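You operate a simulated robot arm through the tools that you are given. There is no shell and no other tool. Be economical: measure what you need, move in short steps, check, and stop when the job is done.

You run a simulated two-armed robot. Do the job below in one go: nothing can be reset, and whatever is moved stays where it is left.

JOB
Carry the wooden tray with both arms and set it on the shelf under the glazing bench.

Only the result counts: the job must be done as asked and must still hold three seconds after the hand-in. Knocking over, shifting, dropping, spilling or breaking anything else fails it.

ROBOT AND FRAMES
Two 7-joint arms with two-finger parallel grippers on one trunk, on a base that drives. Base frame: it is fixed to the floor where the robot stands at the start and does not move with it; the origin is under the middle of the robot, x ahead of it, y to its left, z up; the surface under the hand at the start is at about z = 0.8. Readings come in m, rad, newtons and seconds.
The left shoulder is at the start at [0.07, 0.163, 1.095], the right one opposite. With the tool pointing down near the work surface each hand reaches from about 0.4 to 0.88 m from the robot's upright axis, wherever it stands, measured 20 degrees to its own side. Places, roughly: shelf under the glazing bench [-1.7, 0.6, 0.2]. Payload 3.43 kg a hand.
The TCP of each hand is the grasp point between the finger pads, 0.034 m short of the fingertips. In the tool frame z runs along the fingers and y along their closing line. Largest opening 0.128 m; finger width 0.024, thickness 0.012; the body of the gripper, 0.048 by 0.13 m, starts 0.096 m behind the TCP.
Orientation is that of the tool frame in the base frame, as a unit quaternion [w, x, y, z]. With the fingers straight down and closing along the base's y, the tool's x points along the base's -x, its y along +y and its z along -z.

CONTROLS
- The arms move only by the tool play_rows. It takes "left_motion", "right_motion" or both (then of equal length, played together; a hand with none holds still); each is a list of rows, each a list of 7 numbers: the shift along the tool's x, y, z in m, then the turn, a rotation vector about the tool's x, y, z in rad, then the opening, from 0 (shut) to 1 (fully open). In form: [[x, y, z, ax, ay, az, fingers], ...]. A call has 1 to 20 rows; each row shifts and turns the commanded pose from where the row before left it, along the tool's axes as they then stand. A row lasts 0.2 s, in which the tool goes at most 0.05 m and 0.15 rad; a call with a longer step from one row to the next is refused whole, and so is a gripper value outside its range. Where a pose cannot be reached the arm comes as near as it can. A force on the tool above 40 N (or 10 N above the force at the start of the call, whichever is more), or a blocked arm, ends the call early, and 0.2 s more pass. The fingers move at their own pace (about 0.153 m/s each) and stop on an object; they squeeze with about 33 N. The grip force told is the motor's: it shows also when the fingers shut on nothing. Time passes only in rows, and 0.2 s behind the last, so rows that do not move let the fingers close. It gives the time, the measured TCP pose, the force on the tool (base axes), the opening and the grip force at its end, in the units of the frame above (readings bear some noise), with the torque about the TCP (base axes, N m) and any sound that the robot's microphone picked up.
- Cameras (640 x 400 px; columns grow to the right, rows downward): "scene" is now at [0.1344, -0.018, 1.3218]; the picture's right is [-0.21, -0.98, 0.00], its down [-0.57, 0.12, -0.81] and it looks along [0.79, -0.17, -0.59] (base axes); focal length 250 px, centre (320, 200). "left" rides on the left gripper at [0.076, 0.011, -0.16] in its tool frame; the picture's right is [-0.15, 0.99, 0.00], its down [-0.88, -0.13, -0.46] and it looks along [-0.45, -0.07, 0.89] (tool axes); focal length 234 px, centre (320, 200). "right" rides on the right gripper at [0.076, -0.011, -0.16] in its tool frame; the picture's right is [0.15, 0.99, 0.00], its down [-0.88, 0.13, -0.46] and it looks along [-0.45, 0.07, 0.89] (tool axes); focal length 234 px, centre (320, 200).
- snapshot(camera): a new picture of that camera. No time passes.
- move_column(by): slides the trunk up (or, below 0, down) by that many m; the arms and the scene camera ride with it, the base frame stays. It gives what a move gives, with no picture.
- roll_base(legs): drives the robot by 1 to 6 legs, each [ahead, left, turn to the left] in m, m and rad, along the robot's own axes; the way and the turn of a leg run together, so that a leg with both is an arc; at most 1.5 m and 3.142 rad a leg. The arms and the cameras ride along, it lands a little off, and it stops where it bumps. It gives what a move gives.
- pan_tilt(pan, tilt): turns the head with the scene camera to pan (to the left, within 1.501 rad either way) and tilt (down, from -0.506 to 1.204), counted from straight ahead of the robot. It gives what a move gives.
- point_at(camera, pixels): for up to 12 pixels [column, row] of the newest picture of that camera ("zoom" is the newest enlarged one), the place [x, y, z] in the base frame of the surface seen there, good to about 0.002 m. No time passes.
- close_up(camera, box): a new picture of the part [left, top, right, bottom] of that camera's present view, enlarged. No time passes.
- job_done(): hands the job in; it is judged then, once.

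Go step by step. Measure first, check grasps and placings, and put right what went wrong. The budget is 80 turns and 70 pictures, counting those below and the enlarged ones. Unless the task says otherwise, let go and move clear before handing in, and close with one line.

The tools are called after "Emit:" as name(argument=value, ...) on one line, values as JSON. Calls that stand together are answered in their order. play_rows: Moves the arms, as the interface text tells. Its arguments: {"type":"object","properties":{"left_motion":{"type":"array"},"right_motion":{"type":"array"}},"required":[]} The other tools are called the same way: move_column (by) slides the trunk up or down; roll_base (legs) drives the base; pan_tilt (pan, tilt) turns the head that bears the scene camera; snapshot (camera) takes a picture; point_at (camera, pixels) gives the place of the surface under pixels of a picture; close_up (camera, box) takes an enlarged picture of a part of a camera's view; job_done () hands the job in.

At the start:

```text
time_s: 0.0
left_ee_pos: [0.6902, 0.0987, 1.1329]
left_ee_rot: [0.0, 0.0, 1.0, 0.0]
left_contact_force: [-1.1, -0.1, -0.1]
left_wrist_torque: [-0.02, 0.0, -0.02]
left_width: 0.1281
left_gripper_force: 0.2
right_ee_pos: [0.4649, -0.37, 1.1627]
right_ee_rot: [0.0, 0.0, 1.0, 0.0]
right_contact_force: [0.5, 0.3, 0.2]
right_wrist_torque: [-0.02, 0.0, -0.01]
right_width: 0.1278
right_gripper_force: 0.1
trunk travel left (down, up): [-0.575, 0.365]
robot x, y, heading: [-0.0009, -0.0004, -0.001]
head pan, tilt: [-0.215, 0.627]
```

scene: 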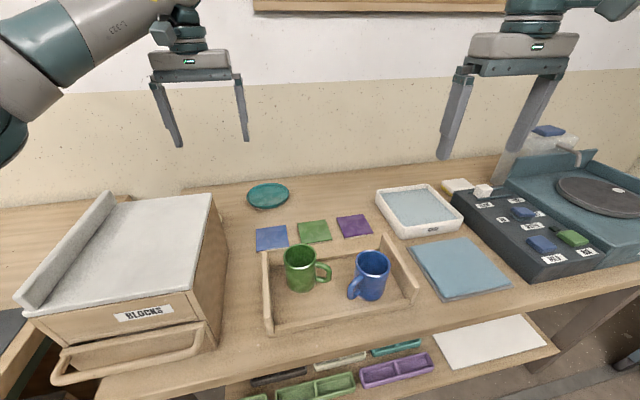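
right: 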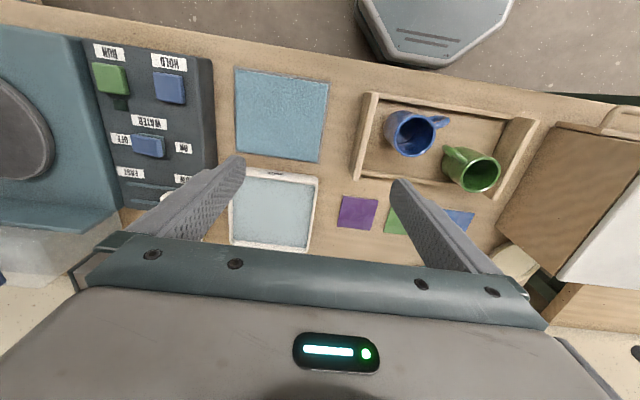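
left: 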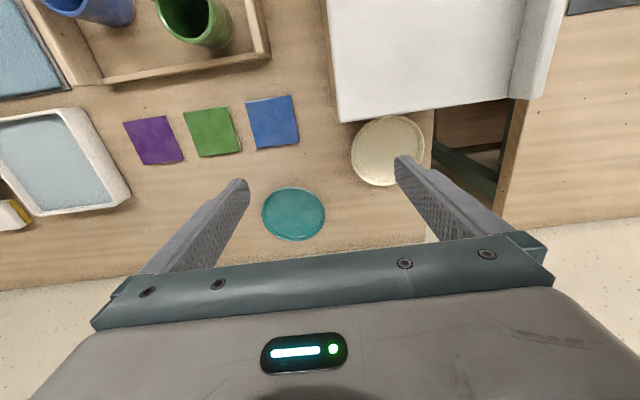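

The tray (about 265-418, 235-335) holds a green and a blue mug. I'll enlarge it and measure it.

Emit:
close_up(camera="scene", box=[240, 220, 440, 345])

Emit:
point_at(camera="scene", pixels=[[264, 252], [269, 334], [384, 236], [417, 300], [340, 315], [330, 290], [300, 247], [372, 253], [240, 330], [440, 310], [275, 372], [360, 345]])

```text
3.20 times, centred on (340, 282) of scene
```

zoom: 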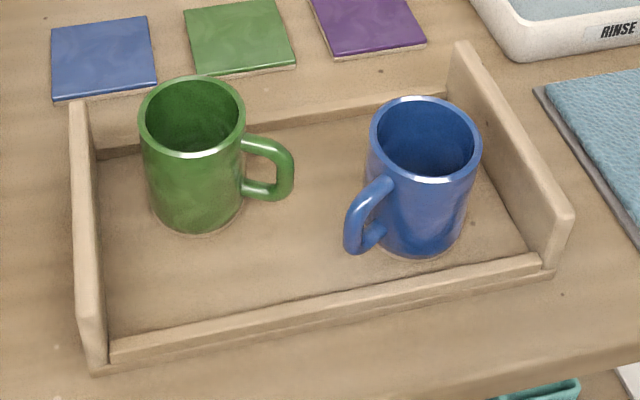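

```text
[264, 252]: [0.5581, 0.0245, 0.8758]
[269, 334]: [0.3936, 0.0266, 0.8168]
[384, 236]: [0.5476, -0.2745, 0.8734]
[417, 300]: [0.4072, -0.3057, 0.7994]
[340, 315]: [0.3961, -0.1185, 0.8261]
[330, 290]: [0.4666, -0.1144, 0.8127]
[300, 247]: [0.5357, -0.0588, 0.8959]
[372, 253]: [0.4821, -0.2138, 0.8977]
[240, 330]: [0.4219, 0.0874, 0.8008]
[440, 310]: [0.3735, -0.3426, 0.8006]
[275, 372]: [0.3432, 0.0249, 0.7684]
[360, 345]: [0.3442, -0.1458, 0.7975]
```

The end walls rise to about z 0.875 and the long sides are low. I'll measure the walls more finely.

Emit:
point_at(camera="zoom", pixels=[[78, 102], [80, 200], [84, 280], [92, 320], [95, 372], [105, 350], [462, 46], [500, 105], [540, 170], [566, 213], [550, 265], [102, 300]])

Emit:
point_at(camera="zoom", pixels=[[192, 155], [145, 105], [244, 115], [426, 182], [373, 130], [480, 145], [350, 250], [290, 170], [250, 120], [330, 305], [330, 320], [520, 200]])

Emit:
pan_tilt(pan=1.5, tilt=0.6)

Emit:
snapshot(camera="scene")

```text
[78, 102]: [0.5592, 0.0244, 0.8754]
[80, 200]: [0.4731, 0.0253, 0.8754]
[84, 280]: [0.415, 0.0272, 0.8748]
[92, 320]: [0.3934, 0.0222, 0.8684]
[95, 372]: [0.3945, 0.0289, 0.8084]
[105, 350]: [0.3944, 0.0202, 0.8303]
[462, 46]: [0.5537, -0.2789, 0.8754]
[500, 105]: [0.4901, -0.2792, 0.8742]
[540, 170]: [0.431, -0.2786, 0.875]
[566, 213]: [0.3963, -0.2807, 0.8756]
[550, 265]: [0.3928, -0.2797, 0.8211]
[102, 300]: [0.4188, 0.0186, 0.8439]
```

```text
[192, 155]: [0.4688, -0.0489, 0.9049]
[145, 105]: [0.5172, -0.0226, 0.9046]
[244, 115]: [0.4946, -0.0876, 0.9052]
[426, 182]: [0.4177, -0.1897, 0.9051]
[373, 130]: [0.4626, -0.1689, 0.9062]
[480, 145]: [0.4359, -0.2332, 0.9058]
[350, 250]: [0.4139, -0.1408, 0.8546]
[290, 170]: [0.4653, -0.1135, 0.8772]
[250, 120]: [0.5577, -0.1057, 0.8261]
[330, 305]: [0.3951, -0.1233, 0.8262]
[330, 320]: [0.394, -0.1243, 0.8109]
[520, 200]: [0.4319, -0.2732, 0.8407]
```

```text
time_s: 1.7
left_ee_pos: [0.69, 0.0986, 1.133]
left_ee_rot: [0.001, 0.0, 1.0, 0.0]
left_contact_force: [0.1, -0.4, 0.6]
left_wrist_torque: [-0.01, -0.01, 0.0]
left_width: 0.1282
left_gripper_force: 0.0
right_ee_pos: [0.466, -0.3702, 1.1633]
right_ee_rot: [0.0, 0.0, 1.0, 0.0]
right_contact_force: [0.5, 0.5, 0.3]
right_wrist_torque: [0.02, -0.01, -0.02]
right_width: 0.1282
right_gripper_force: 0.1
trunk travel left (down, up): [-0.575, 0.365]
robot x, y, heading: [-0.0017, -0.0037, -0.001]
head pan, tilt: [1.499, 0.6]
```

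```text
65 pictures are left
```

scene: 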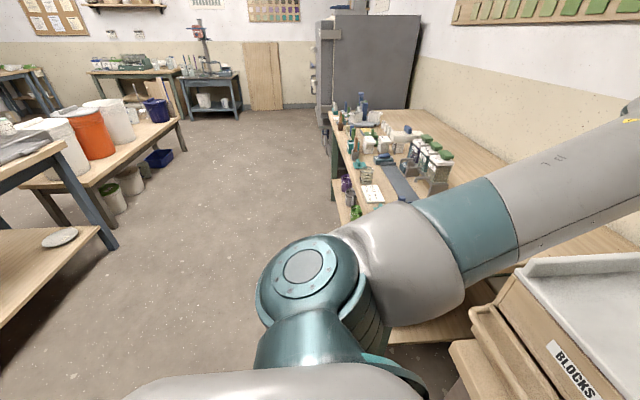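

The glazing bench with a lower shelf seems to be at lower left (0-110, 140-330). I'll measure it.

Emit:
point_at(camera="scene", pixels=[[60, 150], [100, 228], [60, 237], [10, 310], [20, 180], [110, 245], [75, 180], [50, 275], [20, 240], [5, 260], [240, 200], [10, 150]])

Emit:
close_up(camera="scene", box=[0, 90, 200, 345])

```text
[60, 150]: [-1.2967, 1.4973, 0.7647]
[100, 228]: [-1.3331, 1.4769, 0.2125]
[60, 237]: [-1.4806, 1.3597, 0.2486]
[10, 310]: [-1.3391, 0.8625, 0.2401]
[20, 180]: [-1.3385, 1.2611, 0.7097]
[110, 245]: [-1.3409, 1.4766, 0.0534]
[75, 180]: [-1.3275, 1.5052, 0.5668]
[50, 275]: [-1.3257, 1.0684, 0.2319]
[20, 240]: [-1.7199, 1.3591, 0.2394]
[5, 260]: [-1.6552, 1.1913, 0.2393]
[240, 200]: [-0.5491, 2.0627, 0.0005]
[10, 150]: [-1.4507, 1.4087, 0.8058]
```

```text
1.57 times, centred on (100, 218) of scene
```

zoom: 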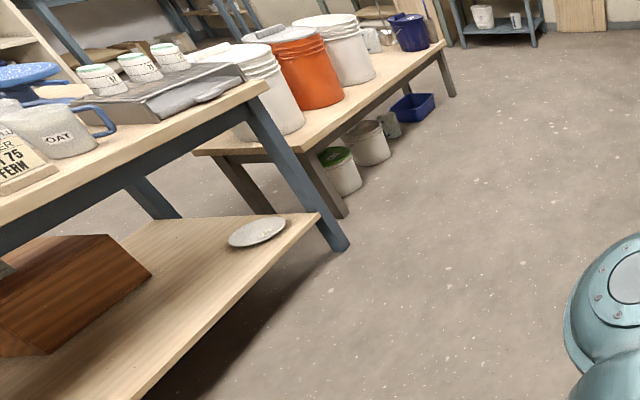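

The shelf top is at z≈0.24 with its front edge at x≈-1.32, the gap below the apron is ample, and a brown box stands on it. First I'll back off a little to get better arm geometry for pitched grips on the tray's end walls.

Emit:
roll_base(legs=[[-0.22, 0, 0]])

Emit:
pan_tilt(pan=-0.1, tilt=0.7)

Emit:
play_rows(left_motion=[[0, 0, 0, 0, -0.1455, 0, 1], [0, 0, 0, 0, -0.1455, 0, 1], [0, 0, 0, 0, -0.1455, 0, 1], [0, 0, 0, 0, -0.1455, 0, 0.5], [0, 0, 0, 0, -0.1455, 0, 0.35], [0, 0, 0, 0, -0.1455, 0, 0.35]], right_motion=[[0, 0, 0, 0, -0.1455, 0, 1], [0, 0, 0, 0, -0.1455, 0, 1], [0, 0, 0, 0, -0.1455, 0, 1], [0, 0, 0, 0, -0.1455, 0, 0.5], [0, 0, 0, 0, -0.1455, 0, 0.35], [0, 0, 0, 0, -0.1455, 0, 0.35]])

Emit:
snapshot(camera="scene")

```text
time_s: 3.4
left_ee_pos: [0.4749, 0.0972, 1.1329]
left_ee_rot: [0.001, 0.001, 1.0, 0.0]
left_contact_force: [-0.4, 0.3, 0.2]
left_wrist_torque: [-0.01, -0.02, -0.02]
left_width: 0.1279
left_gripper_force: 0.0
right_ee_pos: [0.2501, -0.3707, 1.162]
right_ee_rot: [0.0, 0.001, 1.0, 0.001]
right_contact_force: [-0.8, -0.4, -0.9]
right_wrist_torque: [0.01, 0.0, 0.04]
right_width: 0.1281
right_gripper_force: 0.1
trunk travel left (down, up): [-0.575, 0.365]
robot x, y, heading: [-0.2123, -0.0016, -0.002]
head pan, tilt: [1.499, 0.6]
```

```text
time_s: 5.1
left_ee_pos: [0.4754, 0.0966, 1.1323]
left_ee_rot: [0.0, 0.001, 1.0, 0.001]
left_contact_force: [-0.5, 0.0, 0.3]
left_wrist_torque: [0.0, 0.02, -0.04]
left_width: 0.128
left_gripper_force: 0.0
right_ee_pos: [0.2503, -0.3708, 1.1624]
right_ee_rot: [0.0, 0.001, 1.0, 0.0]
right_contact_force: [-0.3, 0.2, 0.3]
right_wrist_torque: [0.01, -0.02, 0.03]
right_width: 0.1279
right_gripper_force: 0.1
trunk travel left (down, up): [-0.575, 0.365]
robot x, y, heading: [-0.2139, -0.0024, -0.004]
head pan, tilt: [-0.099, 0.7]
```

```text
time_s: 6.5
left_ee_pos: [0.4751, 0.0962, 1.1326]
left_ee_rot: [0.424, 0.001, 0.906, 0.0]
left_contact_force: [-0.4, 0.1, 0.5]
left_wrist_torque: [0.01, -0.03, 0.03]
left_width: 0.0449
left_gripper_force: 0.1
right_ee_pos: [0.2508, -0.3712, 1.1633]
right_ee_rot: [0.424, 0.001, 0.906, 0.001]
right_contact_force: [0.1, 0.3, -0.7]
right_wrist_torque: [-0.01, 0.01, 0.03]
right_width: 0.0449
right_gripper_force: 0.0
trunk travel left (down, up): [-0.575, 0.365]
robot x, y, heading: [-0.2178, -0.0011, -0.002]
head pan, tilt: [-0.099, 0.7]
```

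```text
63 pictures are left
```

scene: 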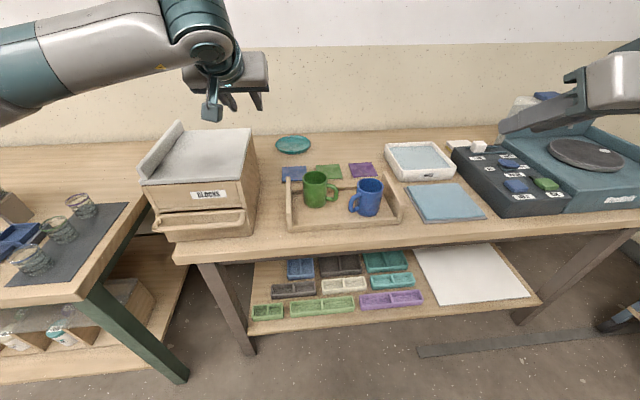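

The pitched tool pose came out as planned. I'll recheck the tray walls and the BLOCKS box from here.

Emit:
close_up(camera="scene", box=[220, 120, 420, 245])

Emit:
point_at(camera="zoom", pixels=[[213, 190], [213, 250], [222, 320], [547, 180], [565, 240], [578, 300], [100, 200], [110, 50], [60, 150], [216, 345], [308, 240], [470, 250]])

```text
3.20 times, centred on (320, 182) of scene
```

zoom: 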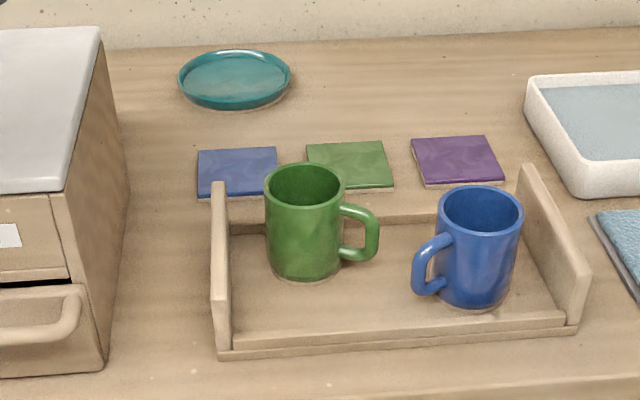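

```text
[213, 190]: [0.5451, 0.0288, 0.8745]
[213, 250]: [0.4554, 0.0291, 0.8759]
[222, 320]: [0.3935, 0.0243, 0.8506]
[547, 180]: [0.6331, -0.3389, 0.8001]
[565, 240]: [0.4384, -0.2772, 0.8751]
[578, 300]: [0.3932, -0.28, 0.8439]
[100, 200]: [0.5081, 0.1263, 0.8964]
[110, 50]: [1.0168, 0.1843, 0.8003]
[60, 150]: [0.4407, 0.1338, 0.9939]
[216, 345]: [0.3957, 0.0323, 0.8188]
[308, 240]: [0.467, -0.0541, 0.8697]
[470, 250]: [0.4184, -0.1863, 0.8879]
```

The left wall centre is y≈0.024 and the right is y≈-0.281, with x running 0.393–0.559. I'm moving both hands to pre-grasp poses above the walls.

Emit:
play_rows(left_motion=[[0.0023, -0.036, -0.0027, 0, 0, 0, 0.35], [0.0022, -0.036, -0.0027, 0, 0, 0, 0.35], [0.0217, 0, 0.0182, 0, 0, 0, 0.35], [0.0217, 0, 0.0182, 0, 0, 0, 0.35], [0.0217, 0, 0.0182, 0, 0, 0, 0.35], [0.0217, 0, 0.0182, 0, 0, 0, 0.35], [0.0217, 0, 0.0182, 0, 0, 0, 0.35], [0.0217, 0, 0.0182, 0, 0, 0, 0.35], [0, 0, 0, 0, 0, 0, 0.35]], right_motion=[[0.002, 0.01125, 0.0371, 0, 0, 0, 0.35], [0.002, 0.01125, 0.0371, 0, 0, 0, 0.35], [0.002, 0.01125, 0.0371, 0, 0, 0, 0.35], [0.002, 0.01125, 0.0371, 0, 0, 0, 0.35], [0.002, 0.01125, 0.0371, 0, 0, 0, 0.35], [0.002, 0.01125, 0.0371, 0, 0, 0, 0.35], [0.002, 0.01125, 0.0371, 0, 0, 0, 0.35], [0.002, 0.01125, 0.0371, 0, 0, 0, 0.35], [0, 0, 0, 0, 0, 0, 0.35]])

Emit:
snapshot(camera="scene")

Emit:
snapshot(camera="left")

Emit:
snapshot(camera="right")

```text
time_s: 8.5
left_ee_pos: [0.4676, 0.0267, 0.9647]
left_ee_rot: [0.423, 0.0, 0.906, -0.001]
left_contact_force: [-0.3, -0.5, -0.7]
left_wrist_torque: [-0.02, 0.01, 0.03]
left_width: 0.0447
left_gripper_force: 0.0
right_ee_pos: [0.4671, -0.2825, 0.9614]
right_ee_rot: [0.423, 0.001, 0.906, 0.0]
right_contact_force: [-0.3, 0.1, 0.2]
right_wrist_torque: [0.03, 0.02, 0.01]
right_width: 0.0445
right_gripper_force: 0.1
trunk travel left (down, up): [-0.575, 0.365]
robot x, y, heading: [-0.2162, 0.0014, -0.002]
head pan, tilt: [-0.099, 0.7]
```

```text
61 pictures are left
```

scene: 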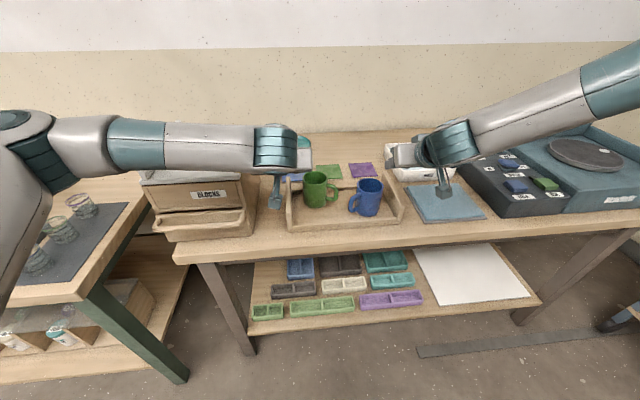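

```text
60 pictures are left
```

left: 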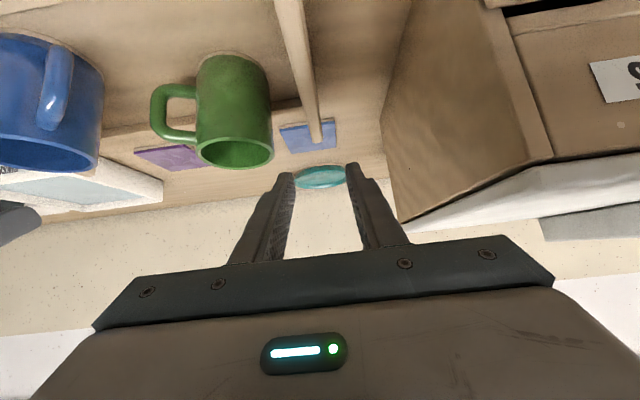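

```text
59 pictures are left
```

right: 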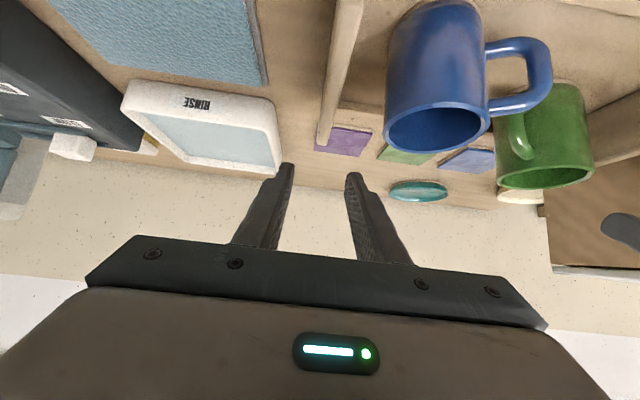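

The left forearm passes near the BLOCKS box (column 165-255, row 150). I'll measure the arm links against the box before going lower.

Emit:
point_at(camera="scene", pixels=[[140, 165], [180, 165], [220, 168], [255, 165], [275, 165], [300, 170], [40, 180], [60, 120], [185, 150], [200, 235], [250, 215], [440, 160]])

Emit:
close_up(camera="scene", box=[120, 100, 320, 225])

```text
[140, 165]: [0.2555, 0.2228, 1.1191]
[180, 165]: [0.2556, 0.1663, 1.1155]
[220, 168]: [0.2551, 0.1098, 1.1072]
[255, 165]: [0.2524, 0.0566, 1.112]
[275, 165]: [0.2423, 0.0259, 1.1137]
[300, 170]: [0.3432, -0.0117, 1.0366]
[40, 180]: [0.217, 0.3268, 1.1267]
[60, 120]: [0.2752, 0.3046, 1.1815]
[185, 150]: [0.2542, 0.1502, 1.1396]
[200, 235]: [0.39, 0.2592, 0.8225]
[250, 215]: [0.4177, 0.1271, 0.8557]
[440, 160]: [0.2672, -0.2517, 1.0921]
```

```text
3.20 times, centred on (220, 162) of scene
```

zoom: 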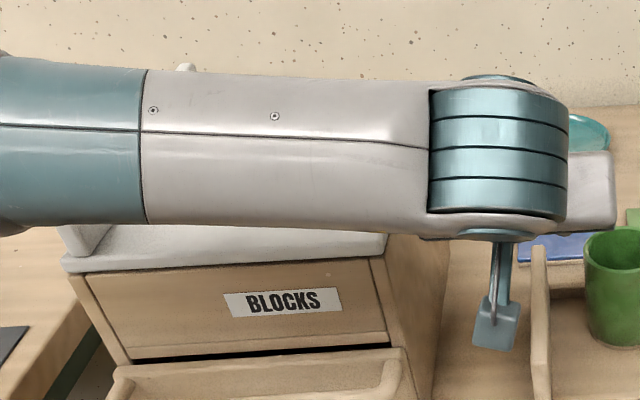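

The forearm's underside is at about z 1.06 and 3–4 cm in front of the box face, which is tight. I'll raise the trunk 0.12 so the elbows stay higher, then lower the hands back by the same amount.

Emit:
move_column(by=0.12)

Emit:
play_rows(left_motion=[[0.0184, -0.0005, 0.0154, 0, 0, 0, 0.35], [0.0184, -0.0005, 0.0154, 0, 0, 0, 0.35], [0.0184, -0.0005, 0.0154, 0, 0, 0, 0.35], [0.0184, -0.0005, 0.0154, 0, 0, 0, 0.35], [0.0184, -0.0005, 0.0154, 0, 0, 0, 0.35], [0, 0, 0, 0, 0, 0, 0.35]], right_motion=[[0.0184, 0.0003, 0.0154, 0, 0, 0, 0.35], [0.0184, 0.0003, 0.0154, 0, 0, 0, 0.35], [0.0184, 0.0003, 0.0154, 0, 0, 0, 0.35], [0.0184, 0.0003, 0.0154, 0, 0, 0, 0.35], [0.0184, 0.0003, 0.0154, 0, 0, 0, 0.35], [0, 0, 0, 0, 0, 0, 0.35]])

Emit:
snapshot(camera="scene")

Emit:
point_at(camera="scene", pixels=[[140, 190], [180, 190], [220, 190], [255, 190], [40, 200]])

```text
time_s: 10.0
left_ee_pos: [0.4689, 0.0259, 1.0832]
left_ee_rot: [0.422, 0.001, 0.907, 0.0]
left_contact_force: [0.7, 0.2, 0.5]
left_wrist_torque: [-0.01, 0.0, -0.02]
left_width: 0.0448
left_gripper_force: 0.1
right_ee_pos: [0.4676, -0.2828, 1.0814]
right_ee_rot: [0.423, 0.001, 0.906, 0.0]
right_contact_force: [-0.9, 0.4, 0.0]
right_wrist_torque: [-0.02, 0.02, 0.0]
right_width: 0.0448
right_gripper_force: 0.1
trunk travel left (down, up): [-0.695, 0.245]
robot x, y, heading: [-0.213, 0.0015, -0.003]
head pan, tilt: [-0.099, 0.7]
```

```text
time_s: 11.4
left_ee_pos: [0.4671, 0.0261, 0.9642]
left_ee_rot: [0.422, 0.001, 0.906, 0.0]
left_contact_force: [0.1, 0.2, 0.2]
left_wrist_torque: [0.02, -0.01, 0.0]
left_width: 0.0448
left_gripper_force: 0.0
right_ee_pos: [0.4682, -0.2801, 0.9605]
right_ee_rot: [0.423, 0.002, 0.906, -0.001]
right_contact_force: [-1.0, -0.2, 0.4]
right_wrist_torque: [0.06, 0.01, -0.01]
right_width: 0.0446
right_gripper_force: 0.2
trunk travel left (down, up): [-0.695, 0.245]
robot x, y, heading: [-0.2136, -0.0026, -0.003]
head pan, tilt: [-0.099, 0.7]
```

```text
57 pictures are left
```

scene: 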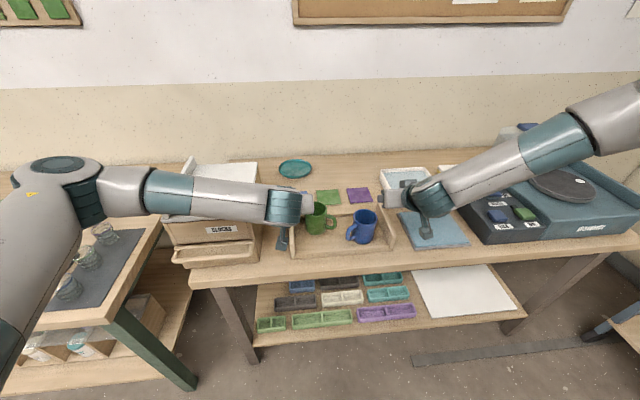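

```text
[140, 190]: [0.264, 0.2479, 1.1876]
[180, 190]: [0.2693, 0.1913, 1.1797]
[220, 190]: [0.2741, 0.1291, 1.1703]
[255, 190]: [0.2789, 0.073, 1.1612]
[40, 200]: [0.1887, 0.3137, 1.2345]
```

The forearm now clears the box, so I'm lowering both hands to straddle the walls.

Emit:
play_rows(left_motion=[[0.0142, -0.0003, 0.0119, 0, 0, 0, 0.35], [0.0142, -0.0003, 0.0119, 0, 0, 0, 0.35], [0.0142, -0.0003, 0.0119, 0, 0, 0, 0.35], [0.0142, -0.0003, 0.0119, 0, 0, 0, 0.35], [0, 0, 0, 0, 0, 0, 0.35]], right_motion=[[0.0137, 0, 0.0115, 0, 0, 0, 0.35], [0.0137, 0, 0.0115, 0, 0, 0, 0.35], [0.0137, 0, 0.0115, 0, 0, 0, 0.35], [0.0137, 0, 0.0115, 0, 0, 0, 0.35], [0, 0, 0, 0, 0, 0, 0.35]])

Emit:
snapshot(camera="left")

Emit:
snapshot(camera="right")

Emit:
snapshot(camera="scene")

```text
time_s: 12.6
left_ee_pos: [0.4666, 0.0218, 0.8908]
left_ee_rot: [0.422, 0.001, 0.906, -0.001]
left_contact_force: [0.2, 0.1, -1.1]
left_wrist_torque: [-0.01, 0.0, 0.03]
left_width: 0.0448
left_gripper_force: 0.0
right_ee_pos: [0.4739, -0.2762, 0.9203]
right_ee_rot: [0.421, 0.002, 0.907, -0.002]
right_contact_force: [0.1, 0.2, -0.2]
right_wrist_torque: [0.0, -0.02, 0.02]
right_width: 0.0447
right_gripper_force: 0.0
right hand out of reach, approached as far as the arm can: row 3, 4
trunk travel left (down, up): [-0.695, 0.245]
robot x, y, heading: [-0.2152, -0.0003, 0.0]
head pan, tilt: [-0.099, 0.7]
```

```text
56 pictures are left
```

left: 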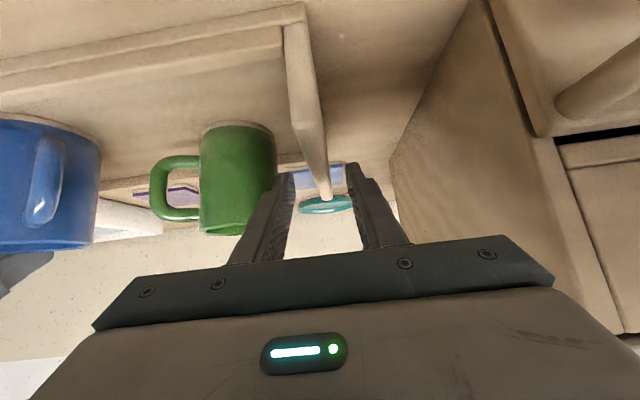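

```text
55 pictures are left
```

right: 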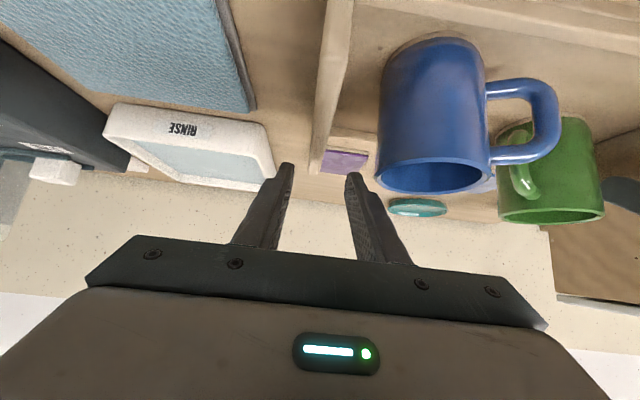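

```text
54 pictures are left
```

scene: 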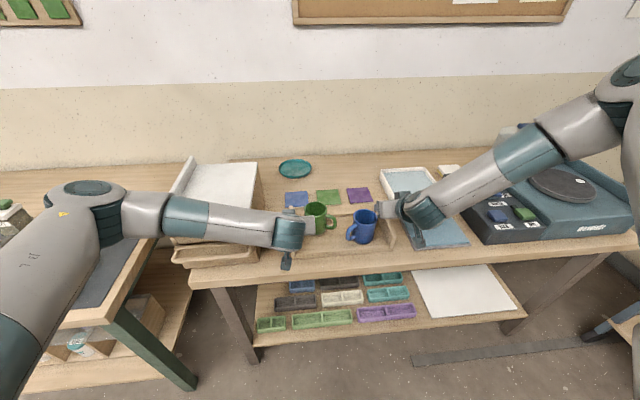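

The right arm reached a joint limit at z≈0.92. I'll lift both hands clear, then move the base back and centre it on the tray (y≈-0.128), so the arms work more extended and symmetric.

Emit:
play_rows(left_motion=[[-0.0255, 0, -0.0214, 0, 0, 0, 0.35], [-0.0255, 0, -0.0214, 0, 0, 0, 0.35], [-0.0255, 0, -0.0214, 0, 0, 0, 0.35], [-0.0255, 0, -0.0214, 0, 0, 0, 0.35], [-0.0255, 0, -0.0214, 0, 0, 0, 0.35], [0, 0, 0, 0, 0, 0, 0.35]], right_motion=[[-0.0255, 0, -0.0214, 0, 0, 0, 0.35], [-0.0255, 0, -0.0214, 0, 0, 0, 0.35], [-0.0255, 0, -0.0214, 0, 0, 0, 0.35], [-0.0255, 0, -0.0214, 0, 0, 0, 0.35], [-0.0255, 0, -0.0214, 0, 0, 0, 0.35], [0, 0, 0, 0, 0, 0, 0.35]])

Emit:
roll_base(legs=[[-0.17, -0.128, 0]])

```text
time_s: 14.0
left_ee_pos: [0.4695, 0.0208, 1.0571]
left_ee_rot: [0.422, 0.001, 0.907, 0.0]
left_contact_force: [-0.1, 0.1, 0.6]
left_wrist_torque: [0.05, 0.01, 0.03]
left_width: 0.0445
left_gripper_force: 0.1
right_ee_pos: [0.4729, -0.2788, 1.085]
right_ee_rot: [0.423, 0.0, 0.906, 0.0]
right_contact_force: [-0.9, -0.2, 0.0]
right_wrist_torque: [0.04, -0.03, 0.02]
right_width: 0.0448
right_gripper_force: 0.0
trunk travel left (down, up): [-0.695, 0.245]
robot x, y, heading: [-0.2175, 0.0023, -0.009]
head pan, tilt: [-0.099, 0.7]
```

```text
time_s: 15.6
left_ee_pos: [0.2987, -0.1104, 1.0573]
left_ee_rot: [0.424, 0.001, 0.906, 0.0]
left_contact_force: [-0.1, -0.4, 0.7]
left_wrist_torque: [-0.01, 0.01, 0.01]
left_width: 0.0445
left_gripper_force: 0.1
right_ee_pos: [0.3036, -0.4111, 1.0836]
right_ee_rot: [0.423, 0.001, 0.906, -0.001]
right_contact_force: [-0.2, 0.1, -0.4]
right_wrist_torque: [-0.02, 0.01, -0.02]
right_width: 0.0448
right_gripper_force: 0.0
trunk travel left (down, up): [-0.695, 0.245]
robot x, y, heading: [-0.3853, -0.129, -0.002]
head pan, tilt: [-0.099, 0.7]
```

Now I'm moving both hands back over the walls.

Emit:
play_rows(left_motion=[[-0.0057, 0.0225, 0.032, 0, 0, 0, 0.35], [-0.0057, 0.0225, 0.032, 0, 0, 0, 0.35], [-0.0057, 0.0225, 0.032, 0, 0, 0, 0.35], [-0.0057, 0.0225, 0.032, 0, 0, 0, 0.35], [-0.0057, 0.0225, 0.032, 0, 0, 0, 0.35], [-0.0057, 0.0225, 0.032, 0, 0, 0, 0.35], [0, 0, 0, 0, 0, 0, 0.35]], right_motion=[[-0.00175, 0.0217, 0.0342, 0, 0, 0, 0.35], [-0.00175, 0.0217, 0.0342, 0, 0, 0, 0.35], [-0.00175, 0.0217, 0.0342, 0, 0, 0, 0.35], [-0.00175, 0.0217, 0.0342, 0, 0, 0, 0.35], [-0.00175, 0.0217, 0.0342, 0, 0, 0, 0.35], [-0.00175, 0.0217, 0.0342, 0, 0, 0, 0.35], [0, 0, 0, 0, 0, 0, 0.35]])

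Emit:
snapshot(camera="scene")

```text
time_s: 17.2
left_ee_pos: [0.4659, 0.0239, 0.9615]
left_ee_rot: [0.424, 0.001, 0.906, -0.001]
left_contact_force: [-0.1, 0.1, 0.7]
left_wrist_torque: [-0.04, 0.0, 0.02]
left_width: 0.0449
left_gripper_force: 0.0
right_ee_pos: [0.3923, -0.3548, 1.0223]
right_ee_rot: [0.423, 0.001, 0.906, 0.0]
right_contact_force: [-0.2, 0.7, -1.1]
right_wrist_torque: [-0.05, -0.01, 0.02]
right_width: 0.045
right_gripper_force: 0.0
right hand out of reach, approached as far as the arm can: row 4, 5, 6
trunk travel left (down, up): [-0.695, 0.245]
robot x, y, heading: [-0.3846, -0.1322, -0.004]
head pan, tilt: [-0.099, 0.7]
```

```text
53 pictures are left
```

scene: 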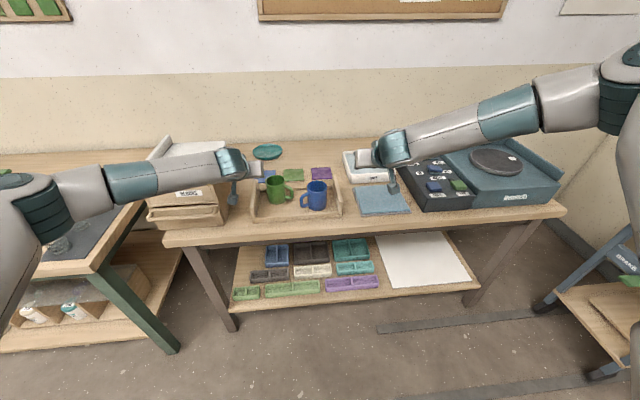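

The right arm is still at a limit. I'll bring that tool back toward vertical, move it over the wall, and then see how much pitch it tolerates.

Emit:
play_rows(right_motion=[[0, 0, -0.02, 0, 0.1455, 0, 0.35], [0, 0, 0, 0, 0.1455, 0, 0.35], [0, 0, 0, 0, 0.1455, 0, 0.35], [0, 0, 0, 0, 0.1455, 0, 0.35], [0, 0, 0, 0, 0.1455, 0, 0.35], [0, 0, 0, 0, 0.1455, 0, 0.35], [-0.03, 0.02, 0, 0, 0, 0, 0.35], [-0.03, 0.02, 0, 0, 0, 0, 0.35], [0, 0.02, 0, 0, 0, 0, 0.35], [0, 0, 0, 0, 0, 0, 0.35]])

Emit:
snapshot(camera="scene")

```text
time_s: 19.4
left_ee_pos: [0.4662, 0.0243, 0.9606]
left_ee_rot: [0.423, 0.001, 0.906, 0.0]
left_contact_force: [-0.1, -0.1, 0.3]
left_wrist_torque: [0.03, 0.02, 0.0]
left_width: 0.0447
left_gripper_force: 0.1
right_ee_pos: [0.3079, -0.3888, 1.0611]
right_ee_rot: [0.0, 0.0, 1.0, 0.001]
right_contact_force: [0.1, 0.2, -0.1]
right_wrist_torque: [0.0, 0.05, 0.03]
right_width: 0.0446
right_gripper_force: 0.1
right hand out of reach, approached as far as the arm can: row 3, 4, 5, 6, 7, 8, 9
trunk travel left (down, up): [-0.695, 0.245]
robot x, y, heading: [-0.3814, -0.134, -0.0]
head pan, tilt: [-0.099, 0.7]
```

```text
52 pictures are left
```

scene: 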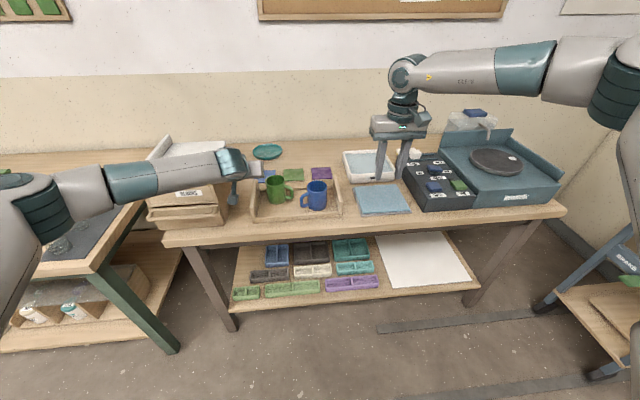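

The right elbow is sticking high and outward in a poor configuration. I'll retreat that hand to its starting relative pose and look at the elbow.

Emit:
play_rows(right_motion=[[0.028, -0.0144, -0.0278, 0, 0, 0, 0.35], [0.028, -0.0144, -0.0278, 0, 0, 0, 0.35], [0.028, -0.0144, -0.0278, 0, 0, 0, 0.35], [0.028, -0.0144, -0.0278, 0, 0, 0, 0.35], [0.028, -0.0144, -0.0278, 0, 0, 0, 0.35], [0.028, -0.0144, -0.0278, 0, 0, 0, 0.35], [0.028, -0.0144, -0.0278, 0, 0, 0, 0.35], [0.028, -0.0144, -0.0278, 0, 0, 0, 0.35], [0, 0, 0, 0, 0, 0, 0.35]])

Emit:
pan_tilt(pan=-0.6, tilt=0.6)

Emit:
snapshot(camera="scene")

```text
time_s: 21.4
left_ee_pos: [0.4671, 0.0239, 0.96]
left_ee_rot: [0.421, 0.001, 0.907, 0.0]
left_contact_force: [-0.1, 0.7, -0.2]
left_wrist_torque: [-0.01, -0.04, -0.01]
left_width: 0.0446
left_gripper_force: 0.0
right_ee_pos: [0.0842, -0.5036, 1.2846]
right_ee_rot: [-0.001, 0.001, 1.0, 0.0]
right_contact_force: [0.7, 0.2, -0.8]
right_wrist_torque: [-0.02, 0.01, -0.02]
right_width: 0.0447
right_gripper_force: 0.1
trunk travel left (down, up): [-0.695, 0.245]
robot x, y, heading: [-0.3812, -0.1308, -0.001]
head pan, tilt: [-0.099, 0.7]
```

```text
time_s: 22.4
left_ee_pos: [0.4657, 0.0239, 0.9623]
left_ee_rot: [0.422, 0.001, 0.906, 0.0]
left_contact_force: [0.1, -0.9, 0.9]
left_wrist_torque: [0.01, -0.03, -0.01]
left_width: 0.0447
left_gripper_force: 0.1
right_ee_pos: [0.082, -0.5042, 1.2858]
right_ee_rot: [0.0, 0.0, 1.0, 0.0]
right_contact_force: [0.3, 0.8, 0.7]
right_wrist_torque: [0.03, 0.01, 0.02]
right_width: 0.0447
right_gripper_force: 0.0
trunk travel left (down, up): [-0.695, 0.245]
robot x, y, heading: [-0.3832, -0.1312, -0.001]
head pan, tilt: [-0.6, 0.6]
```

```text
51 pictures are left
```

scene: 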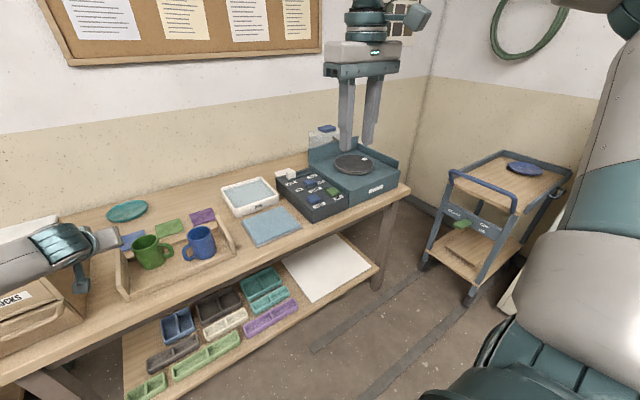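

The elbow is back down. I'll now mirror the path that worked on the left: inboard and high with the tool down, then pitch.

Emit:
play_rows(right_motion=[[-0.0249, 0.0304, 0.0033, 0, 0, 0, 0.35], [-0.0249, 0.0304, 0.0033, 0, 0, 0, 0.35], [-0.0249, 0.0304, 0.0033, 0, 0, 0, 0.35], [-0.0249, 0.0304, 0.0033, 0, 0, 0, 0.35], [-0.0249, 0.0304, 0.0033, 0, 0, 0, 0.35], [-0.0249, 0.0304, 0.0033, 0, 0, 0, 0.35], [-0.0249, 0.0304, 0.0033, 0, 0, 0, 0.35], [-0.0249, 0.0304, 0.0033, 0, 0, 0, 0.35], [-0.0249, 0.0304, 0.0033, 0, 0, 0, 0.35], [0, 0, 0, 0, 0, 0, 0.35]])

Emit:
pan_tilt(pan=-0.1, tilt=0.5)

Emit:
snapshot(camera="scene")

```text
time_s: 24.6
left_ee_pos: [0.4668, 0.0247, 0.9613]
left_ee_rot: [0.422, 0.0, 0.907, 0.001]
left_contact_force: [0.4, 0.0, -0.4]
left_wrist_torque: [0.02, 0.03, -0.01]
left_width: 0.0449
left_gripper_force: 0.1
right_ee_pos: [0.2193, -0.3388, 1.2641]
right_ee_rot: [0.0, 0.002, 1.0, 0.0]
right_contact_force: [-0.8, -0.5, -0.3]
right_wrist_torque: [-0.01, -0.02, -0.02]
right_width: 0.0449
right_gripper_force: 0.0
right hand out of reach, approached as far as the arm can: row 6, 7, 8, 9
trunk travel left (down, up): [-0.695, 0.245]
robot x, y, heading: [-0.3852, -0.1293, -0.002]
head pan, tilt: [-0.6, 0.6]
```

```text
time_s: 25.5
left_ee_pos: [0.4666, 0.0248, 0.9618]
left_ee_rot: [0.422, 0.001, 0.906, 0.0]
left_contact_force: [0.0, 0.7, 1.3]
left_wrist_torque: [0.04, 0.02, 0.01]
left_width: 0.0448
left_gripper_force: 0.0
right_ee_pos: [0.22, -0.3389, 1.2637]
right_ee_rot: [0.0, 0.002, 1.0, 0.0]
right_contact_force: [0.1, -0.6, 0.2]
right_wrist_torque: [-0.01, -0.01, 0.06]
right_width: 0.0448
right_gripper_force: 0.2
trunk travel left (down, up): [-0.695, 0.245]
robot x, y, heading: [-0.381, -0.1332, -0.009]
head pan, tilt: [-0.099, 0.499]
```

```text
50 pictures are left
```

scene: 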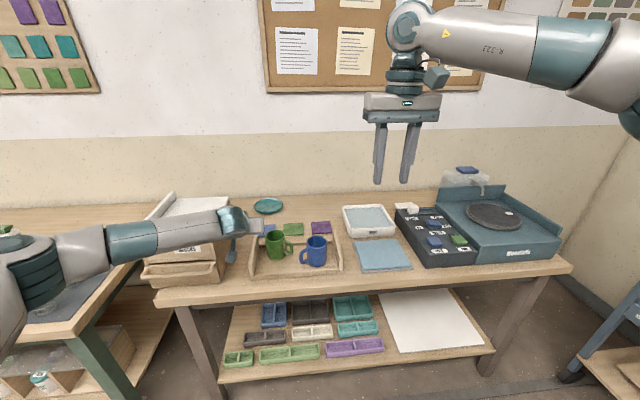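

The wrist looks like the limiting joint. I'll test by yawing the right tool in place; a half-turn about the finger axis would be an equivalent grip.

Emit:
play_rows(right_motion=[[0, 0, 0, 0, 0, 0.14, 0.35], [0, 0, 0, 0, 0, 0.14, 0.35], [0, 0, 0, 0, 0, 0.14, 0.35], [0, 0, 0, 0, 0, 0.14, 0.35], [-0.03, 0.03, 0, 0, 0, 0, 0.35], [-0.03, 0.03, 0, 0, 0, 0, 0.35], [0, 0, 0, 0, 0, 0, 0.35]])

```text
time_s: 27.1
left_ee_pos: [0.4671, 0.0243, 0.96]
left_ee_rot: [0.423, 0.0, 0.906, 0.0]
left_contact_force: [0.2, -0.4, 0.3]
left_wrist_torque: [-0.01, 0.01, 0.01]
left_width: 0.0451
left_gripper_force: 0.0
right_ee_pos: [0.2277, -0.3386, 1.2636]
right_ee_rot: [0.0, 0.278, 0.961, 0.0]
right_contact_force: [-1.1, -0.5, 0.2]
right_wrist_torque: [-0.01, 0.03, 0.02]
right_width: 0.0449
right_gripper_force: 0.2
right hand out of reach, approached as far as the arm can: row 5, 6
trunk travel left (down, up): [-0.695, 0.245]
robot x, y, heading: [-0.3837, -0.1363, -0.003]
head pan, tilt: [-0.099, 0.499]
```

Yaw moves freely, so the wrist isn't the limit; the elbow is raised badly. I'll fold the right hand in close and low so the elbow drops, then extend forward from there.

Emit:
play_rows(right_motion=[[0, 0, 0, 0, 0, -0.14, 0.35], [0, 0, 0, 0, 0, -0.14, 0.35], [0, 0, 0, 0, 0, -0.14, 0.35], [0, 0, 0, 0, 0, -0.14, 0.35], [0.0356, -0.022, 0.012, 0, 0, 0, 0.35], [0.0356, -0.022, 0.012, 0, 0, 0, 0.35], [0.0356, -0.022, 0.012, 0, 0, 0, 0.35], [0.0356, -0.022, 0.012, 0, 0, 0, 0.35], [0.0356, -0.022, 0.012, 0, 0, 0, 0.35], [0, 0, 0.039, 0, 0, 0, 0.35], [0, 0, 0.039, 0, 0, 0, 0.35], [0, 0, 0.039, 0, 0, 0, 0.35], [0, 0, 0.039, 0, 0, 0, 0.35], [0, 0, 0.039, 0, 0, 0, 0.35], [0, 0, 0.039, 0, 0, 0, 0.35], [0, 0, 0, 0, 0, 0, 0.35]])

Emit:
snapshot(camera="scene")

```text
time_s: 30.5
left_ee_pos: [0.4659, 0.0244, 0.9616]
left_ee_rot: [0.423, 0.001, 0.906, -0.001]
left_contact_force: [0.7, -0.2, -0.1]
left_wrist_torque: [0.0, 0.0, -0.05]
left_width: 0.0449
left_gripper_force: 0.1
right_ee_pos: [0.0502, -0.4438, 0.9702]
right_ee_rot: [0.0, 0.002, 1.0, 0.0]
right_contact_force: [0.5, 0.1, 0.8]
right_wrist_torque: [0.05, 0.01, -0.03]
right_width: 0.0448
right_gripper_force: 0.0
trunk travel left (down, up): [-0.695, 0.245]
robot x, y, heading: [-0.3846, -0.1373, 0.002]
head pan, tilt: [-0.099, 0.499]
```

```text
49 pictures are left
```

scene: 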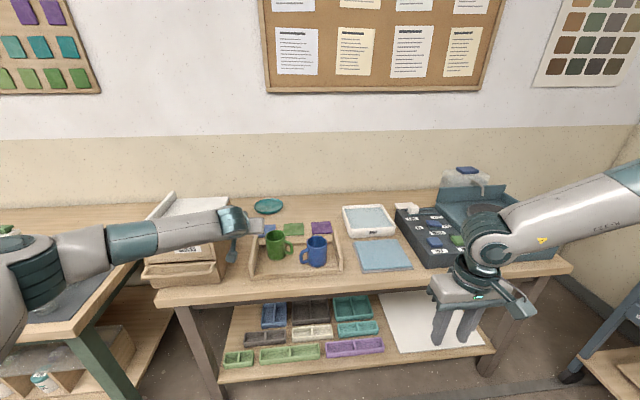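

The elbow came lower. Now I'll extend forward toward the spot above the right wall at z≈0.98 with the tool down.

Emit:
play_rows(right_motion=[[-0.038, 0.0148, -0.001, 0, 0, 0, 0.35], [-0.038, 0.0148, -0.001, 0, 0, 0, 0.35], [-0.038, 0.0148, -0.001, 0, 0, 0, 0.35], [-0.038, 0.0148, -0.001, 0, 0, 0, 0.35], [-0.038, 0.0148, -0.001, 0, 0, 0, 0.35], [-0.038, 0.0148, -0.001, 0, 0, 0, 0.35], [-0.038, 0.0148, -0.001, 0, 0, 0, 0.35], [-0.038, 0.0148, -0.001, 0, 0, 0, 0.35], [-0.038, 0.0148, -0.001, 0, 0, 0, 0.35], [-0.038, 0.0148, -0.001, 0, 0, 0, 0.35], [-0.038, 0.0148, -0.001, 0, 0, 0, 0.35], [0, 0, 0, 0, 0, 0, 0.35]])

Emit:
snapshot(camera="scene")

```text
time_s: 33.1
left_ee_pos: [0.4666, 0.0245, 0.9617]
left_ee_rot: [0.423, 0.001, 0.906, -0.001]
left_contact_force: [0.2, -0.1, -0.5]
left_wrist_torque: [0.0, -0.01, 0.02]
left_width: 0.0447
left_gripper_force: 0.1
right_ee_pos: [0.3041, -0.3973, 1.0328]
right_ee_rot: [0.0, 0.001, 1.0, 0.001]
right_contact_force: [-1.1, -0.1, -0.2]
right_wrist_torque: [-0.01, 0.0, 0.0]
right_width: 0.0447
right_gripper_force: 0.0
right hand out of reach, approached as far as the arm can: row 6, 7, 8, 9, 10, 11
trunk travel left (down, up): [-0.695, 0.245]
robot x, y, heading: [-0.3814, -0.1335, -0.002]
head pan, tilt: [-0.099, 0.499]
```

```text
48 pictures are left
```

scene: 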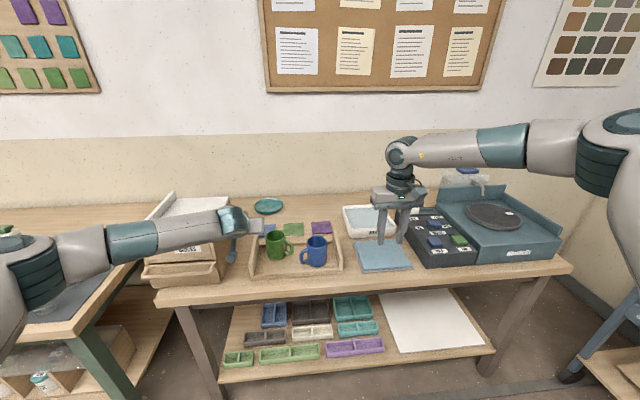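

The right wrist stalls at about 0.6–0.68 m forward, while nearer poses (0.685 ahead with pitch, hand ≤0.29 below shoulder) worked. I'll go back to that: retract both hands, restore the right pitch, lower the trunk to start height, and return the base to x≈-0.215, y≈0.

Emit:
play_rows(left_motion=[[0.0052, -0.0223, -0.0322, 0, 0, 0, 0.35], [0.0052, -0.0223, -0.0322, 0, 0, 0, 0.35], [0.0052, -0.0223, -0.0322, 0, 0, 0, 0.35], [0.0052, -0.0223, -0.0322, 0, 0, 0, 0.35], [0.0052, -0.0223, -0.0322, 0, 0, 0, 0.35], [0.0052, -0.0223, -0.0322, 0, 0, 0, 0.35], [-0.0307, 0, -0.0257, 0, 0, 0, 0.35], [-0.0307, 0, -0.0257, 0, 0, 0, 0.35], [-0.0307, 0, -0.0257, 0, 0, 0, 0.35], [0, 0, 0, 0, 0, 0, 0.35], [0, 0, 0, 0, 0, 0, 0.35], [0, 0, 0, 0, 0, 0, 0.35], [0, 0, 0, 0, 0, 0, 0.35], [0, 0, 0, 0, 0, 0, 0.35], [0, 0, 0, 0, 0, 0, 0.35]], right_motion=[[0.0276, -0.013, -0.0313, 0, 0, 0, 0.35], [0.0276, -0.013, -0.0313, 0, 0, 0, 0.35], [0.0276, -0.013, -0.0313, 0, 0, 0, 0.35], [0.0276, -0.013, -0.0313, 0, 0, 0, 0.35], [0.0276, -0.013, -0.0313, 0, 0, 0, 0.35], [0.0276, -0.013, -0.0313, 0, 0, 0, 0.35], [0.0276, -0.013, -0.0313, 0, 0, 0, 0.35], [0.0276, -0.013, -0.0313, 0, 0, 0, 0.35], [0, 0, 0, 0, -0.1455, 0, 0.35], [0, 0, 0, 0, -0.1455, 0, 0.35], [0, 0, 0, 0, -0.1455, 0, 0.35], [0, 0, 0, 0, -0.1455, 0, 0.35], [0, 0, 0, 0, -0.1455, 0, 0.35], [0, 0, 0, 0, -0.1455, 0, 0.35], [0, 0, 0, 0, 0, 0, 0.35]])

Emit:
move_column(by=-0.12)

Emit:
roll_base(legs=[[0.168, 0.13, 0]])

Emit:
snapshot(camera="scene")

```text
time_s: 36.3
left_ee_pos: [0.3012, -0.1083, 1.1782]
left_ee_rot: [0.422, 0.001, 0.906, -0.001]
left_contact_force: [-0.4, -0.3, -0.4]
left_wrist_torque: [-0.03, -0.02, -0.01]
left_width: 0.0445
left_gripper_force: 0.2
right_ee_pos: [0.0816, -0.4995, 1.2812]
right_ee_rot: [0.423, 0.002, 0.906, -0.001]
right_contact_force: [-0.2, 0.4, 0.4]
right_wrist_torque: [0.0, 0.02, 0.0]
right_width: 0.0449
right_gripper_force: 0.0
trunk travel left (down, up): [-0.695, 0.245]
robot x, y, heading: [-0.3836, -0.1289, -0.002]
head pan, tilt: [-0.099, 0.499]
```

```text
time_s: 37.8
left_ee_pos: [0.3016, -0.1088, 1.0576]
left_ee_rot: [0.423, 0.001, 0.906, -0.001]
left_contact_force: [0.9, 0.6, -0.8]
left_wrist_torque: [-0.01, 0.0, 0.03]
left_width: 0.0447
left_gripper_force: 0.0
right_ee_pos: [0.0819, -0.4995, 1.1614]
right_ee_rot: [0.422, 0.0, 0.906, 0.0]
right_contact_force: [-0.5, -0.1, 0.7]
right_wrist_torque: [0.01, 0.01, -0.02]
right_width: 0.0446
right_gripper_force: 0.1
trunk travel left (down, up): [-0.575, 0.365]
robot x, y, heading: [-0.384, -0.1301, -0.004]
head pan, tilt: [-0.099, 0.499]
```

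```text
time_s: 39.4
left_ee_pos: [0.4687, 0.0221, 1.0569]
left_ee_rot: [0.424, 0.0, 0.906, 0.0]
left_contact_force: [0.1, 0.7, -0.5]
left_wrist_torque: [0.03, 0.02, -0.04]
left_width: 0.0451
left_gripper_force: 0.1
right_ee_pos: [0.2499, -0.3685, 1.1609]
right_ee_rot: [0.422, 0.0, 0.906, 0.0]
right_contact_force: [-0.4, -0.6, -0.1]
right_wrist_torque: [-0.02, 0.01, -0.05]
right_width: 0.0449
right_gripper_force: 0.1
trunk travel left (down, up): [-0.575, 0.365]
robot x, y, heading: [-0.2171, -0.0053, 0.003]
head pan, tilt: [-0.099, 0.499]
```

```text
47 pictures are left
```

scene: 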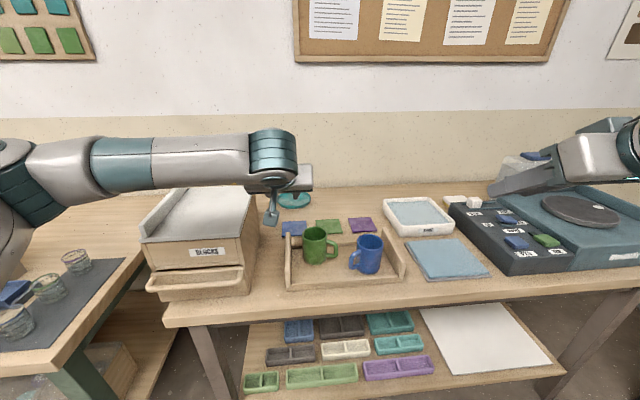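

We're back at the earlier stance. I'm sending the right hand to pre-grasp again and lowering the left to z≈0.96.

Emit:
play_rows(left_motion=[[0.0149, 0.0004, 0.0125, 0, 0, 0, 0.35], [0.0149, 0.0004, 0.0125, 0, 0, 0, 0.35], [0.0149, 0.0004, 0.0125, 0, 0, 0, 0.35], [0.0149, 0.0004, 0.0125, 0, 0, 0, 0.35], [0.0149, 0.0004, 0.0125, 0, 0, 0, 0.35], [0, 0, 0, 0, 0, 0, 0.35], [0, 0, 0, 0, 0, 0, 0.35], [0, 0, 0, 0, 0, 0, 0.35], [0, 0, 0, 0, 0, 0, 0.35]], right_motion=[[0.002, 0.011, 0.0371, 0, 0, 0, 0.35], [0.002, 0.011, 0.0371, 0, 0, 0, 0.35], [0.002, 0.011, 0.0371, 0, 0, 0, 0.35], [0.002, 0.011, 0.0371, 0, 0, 0, 0.35], [0.002, 0.011, 0.0371, 0, 0, 0, 0.35], [0.002, 0.011, 0.0371, 0, 0, 0, 0.35], [0.002, 0.011, 0.0371, 0, 0, 0, 0.35], [0.002, 0.011, 0.0371, 0, 0, 0, 0.35], [0, 0, 0, 0, 0, 0, 0.35]])

Emit:
play_rows(left_motion=[[0.0138, 0, 0.0116, 0, 0, 0, 0.35], [0.0138, 0, 0.0116, 0, 0, 0, 0.35], [0, 0, 0, 0, 0, 0, 0.35]], right_motion=[[0.0138, 0, 0.0116, 0, 0, 0, 0.35], [0.0138, 0, 0.0116, 0, 0, 0, 0.35], [0, 0, 0, 0, 0, 0, 0.35]])

Emit:
snapshot(camera="scene")

Emit:
snapshot(camera="right")

```text
time_s: 41.4
left_ee_pos: [0.4689, 0.0253, 0.9625]
left_ee_rot: [0.424, 0.0, 0.906, 0.001]
left_contact_force: [-0.2, -0.8, -0.7]
left_wrist_torque: [-0.01, 0.01, 0.04]
left_width: 0.0445
left_gripper_force: 0.0
right_ee_pos: [0.4691, -0.2795, 0.9589]
right_ee_rot: [0.424, -0.001, 0.906, 0.001]
right_contact_force: [-0.1, -0.5, -0.1]
right_wrist_torque: [0.01, 0.01, -0.03]
right_width: 0.0448
right_gripper_force: 0.0
trunk travel left (down, up): [-0.575, 0.365]
robot x, y, heading: [-0.2153, -0.004, 0.004]
head pan, tilt: [-0.099, 0.499]
```

```text
time_s: 42.2
left_ee_pos: [0.4698, 0.0257, 0.9263]
left_ee_rot: [0.422, 0.0, 0.906, 0.0]
left_contact_force: [0.9, -0.1, 0.7]
left_wrist_torque: [0.02, 0.03, -0.02]
left_width: 0.0448
left_gripper_force: 0.1
right_ee_pos: [0.4679, -0.2799, 0.9229]
right_ee_rot: [0.424, 0.0, 0.906, 0.0]
right_contact_force: [0.6, -0.4, -0.1]
right_wrist_torque: [0.0, -0.02, -0.06]
right_width: 0.0447
right_gripper_force: 0.1
trunk travel left (down, up): [-0.575, 0.365]
robot x, y, heading: [-0.2202, 0.0014, -0.005]
head pan, tilt: [-0.099, 0.499]
```

```text
46 pictures are left
```

scene: 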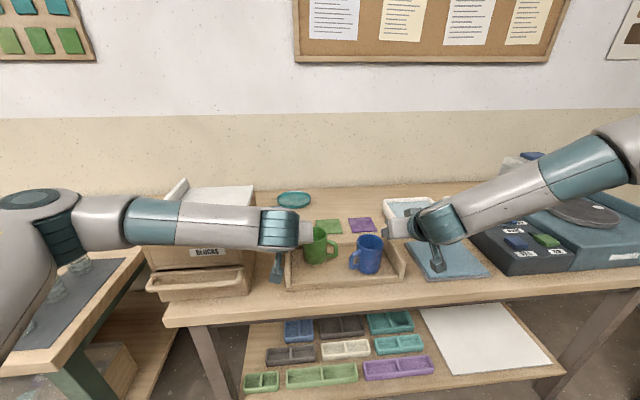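

```text
45 pictures are left
```

right: 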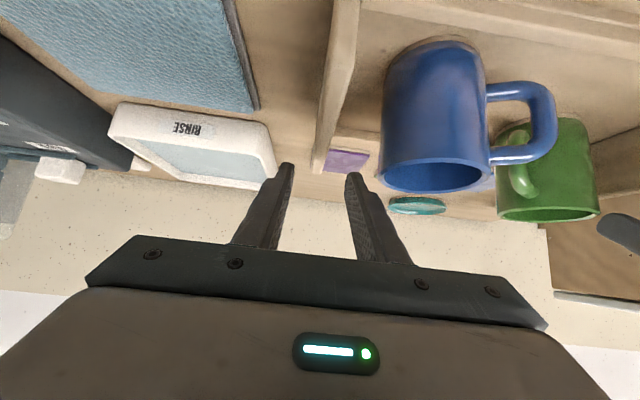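

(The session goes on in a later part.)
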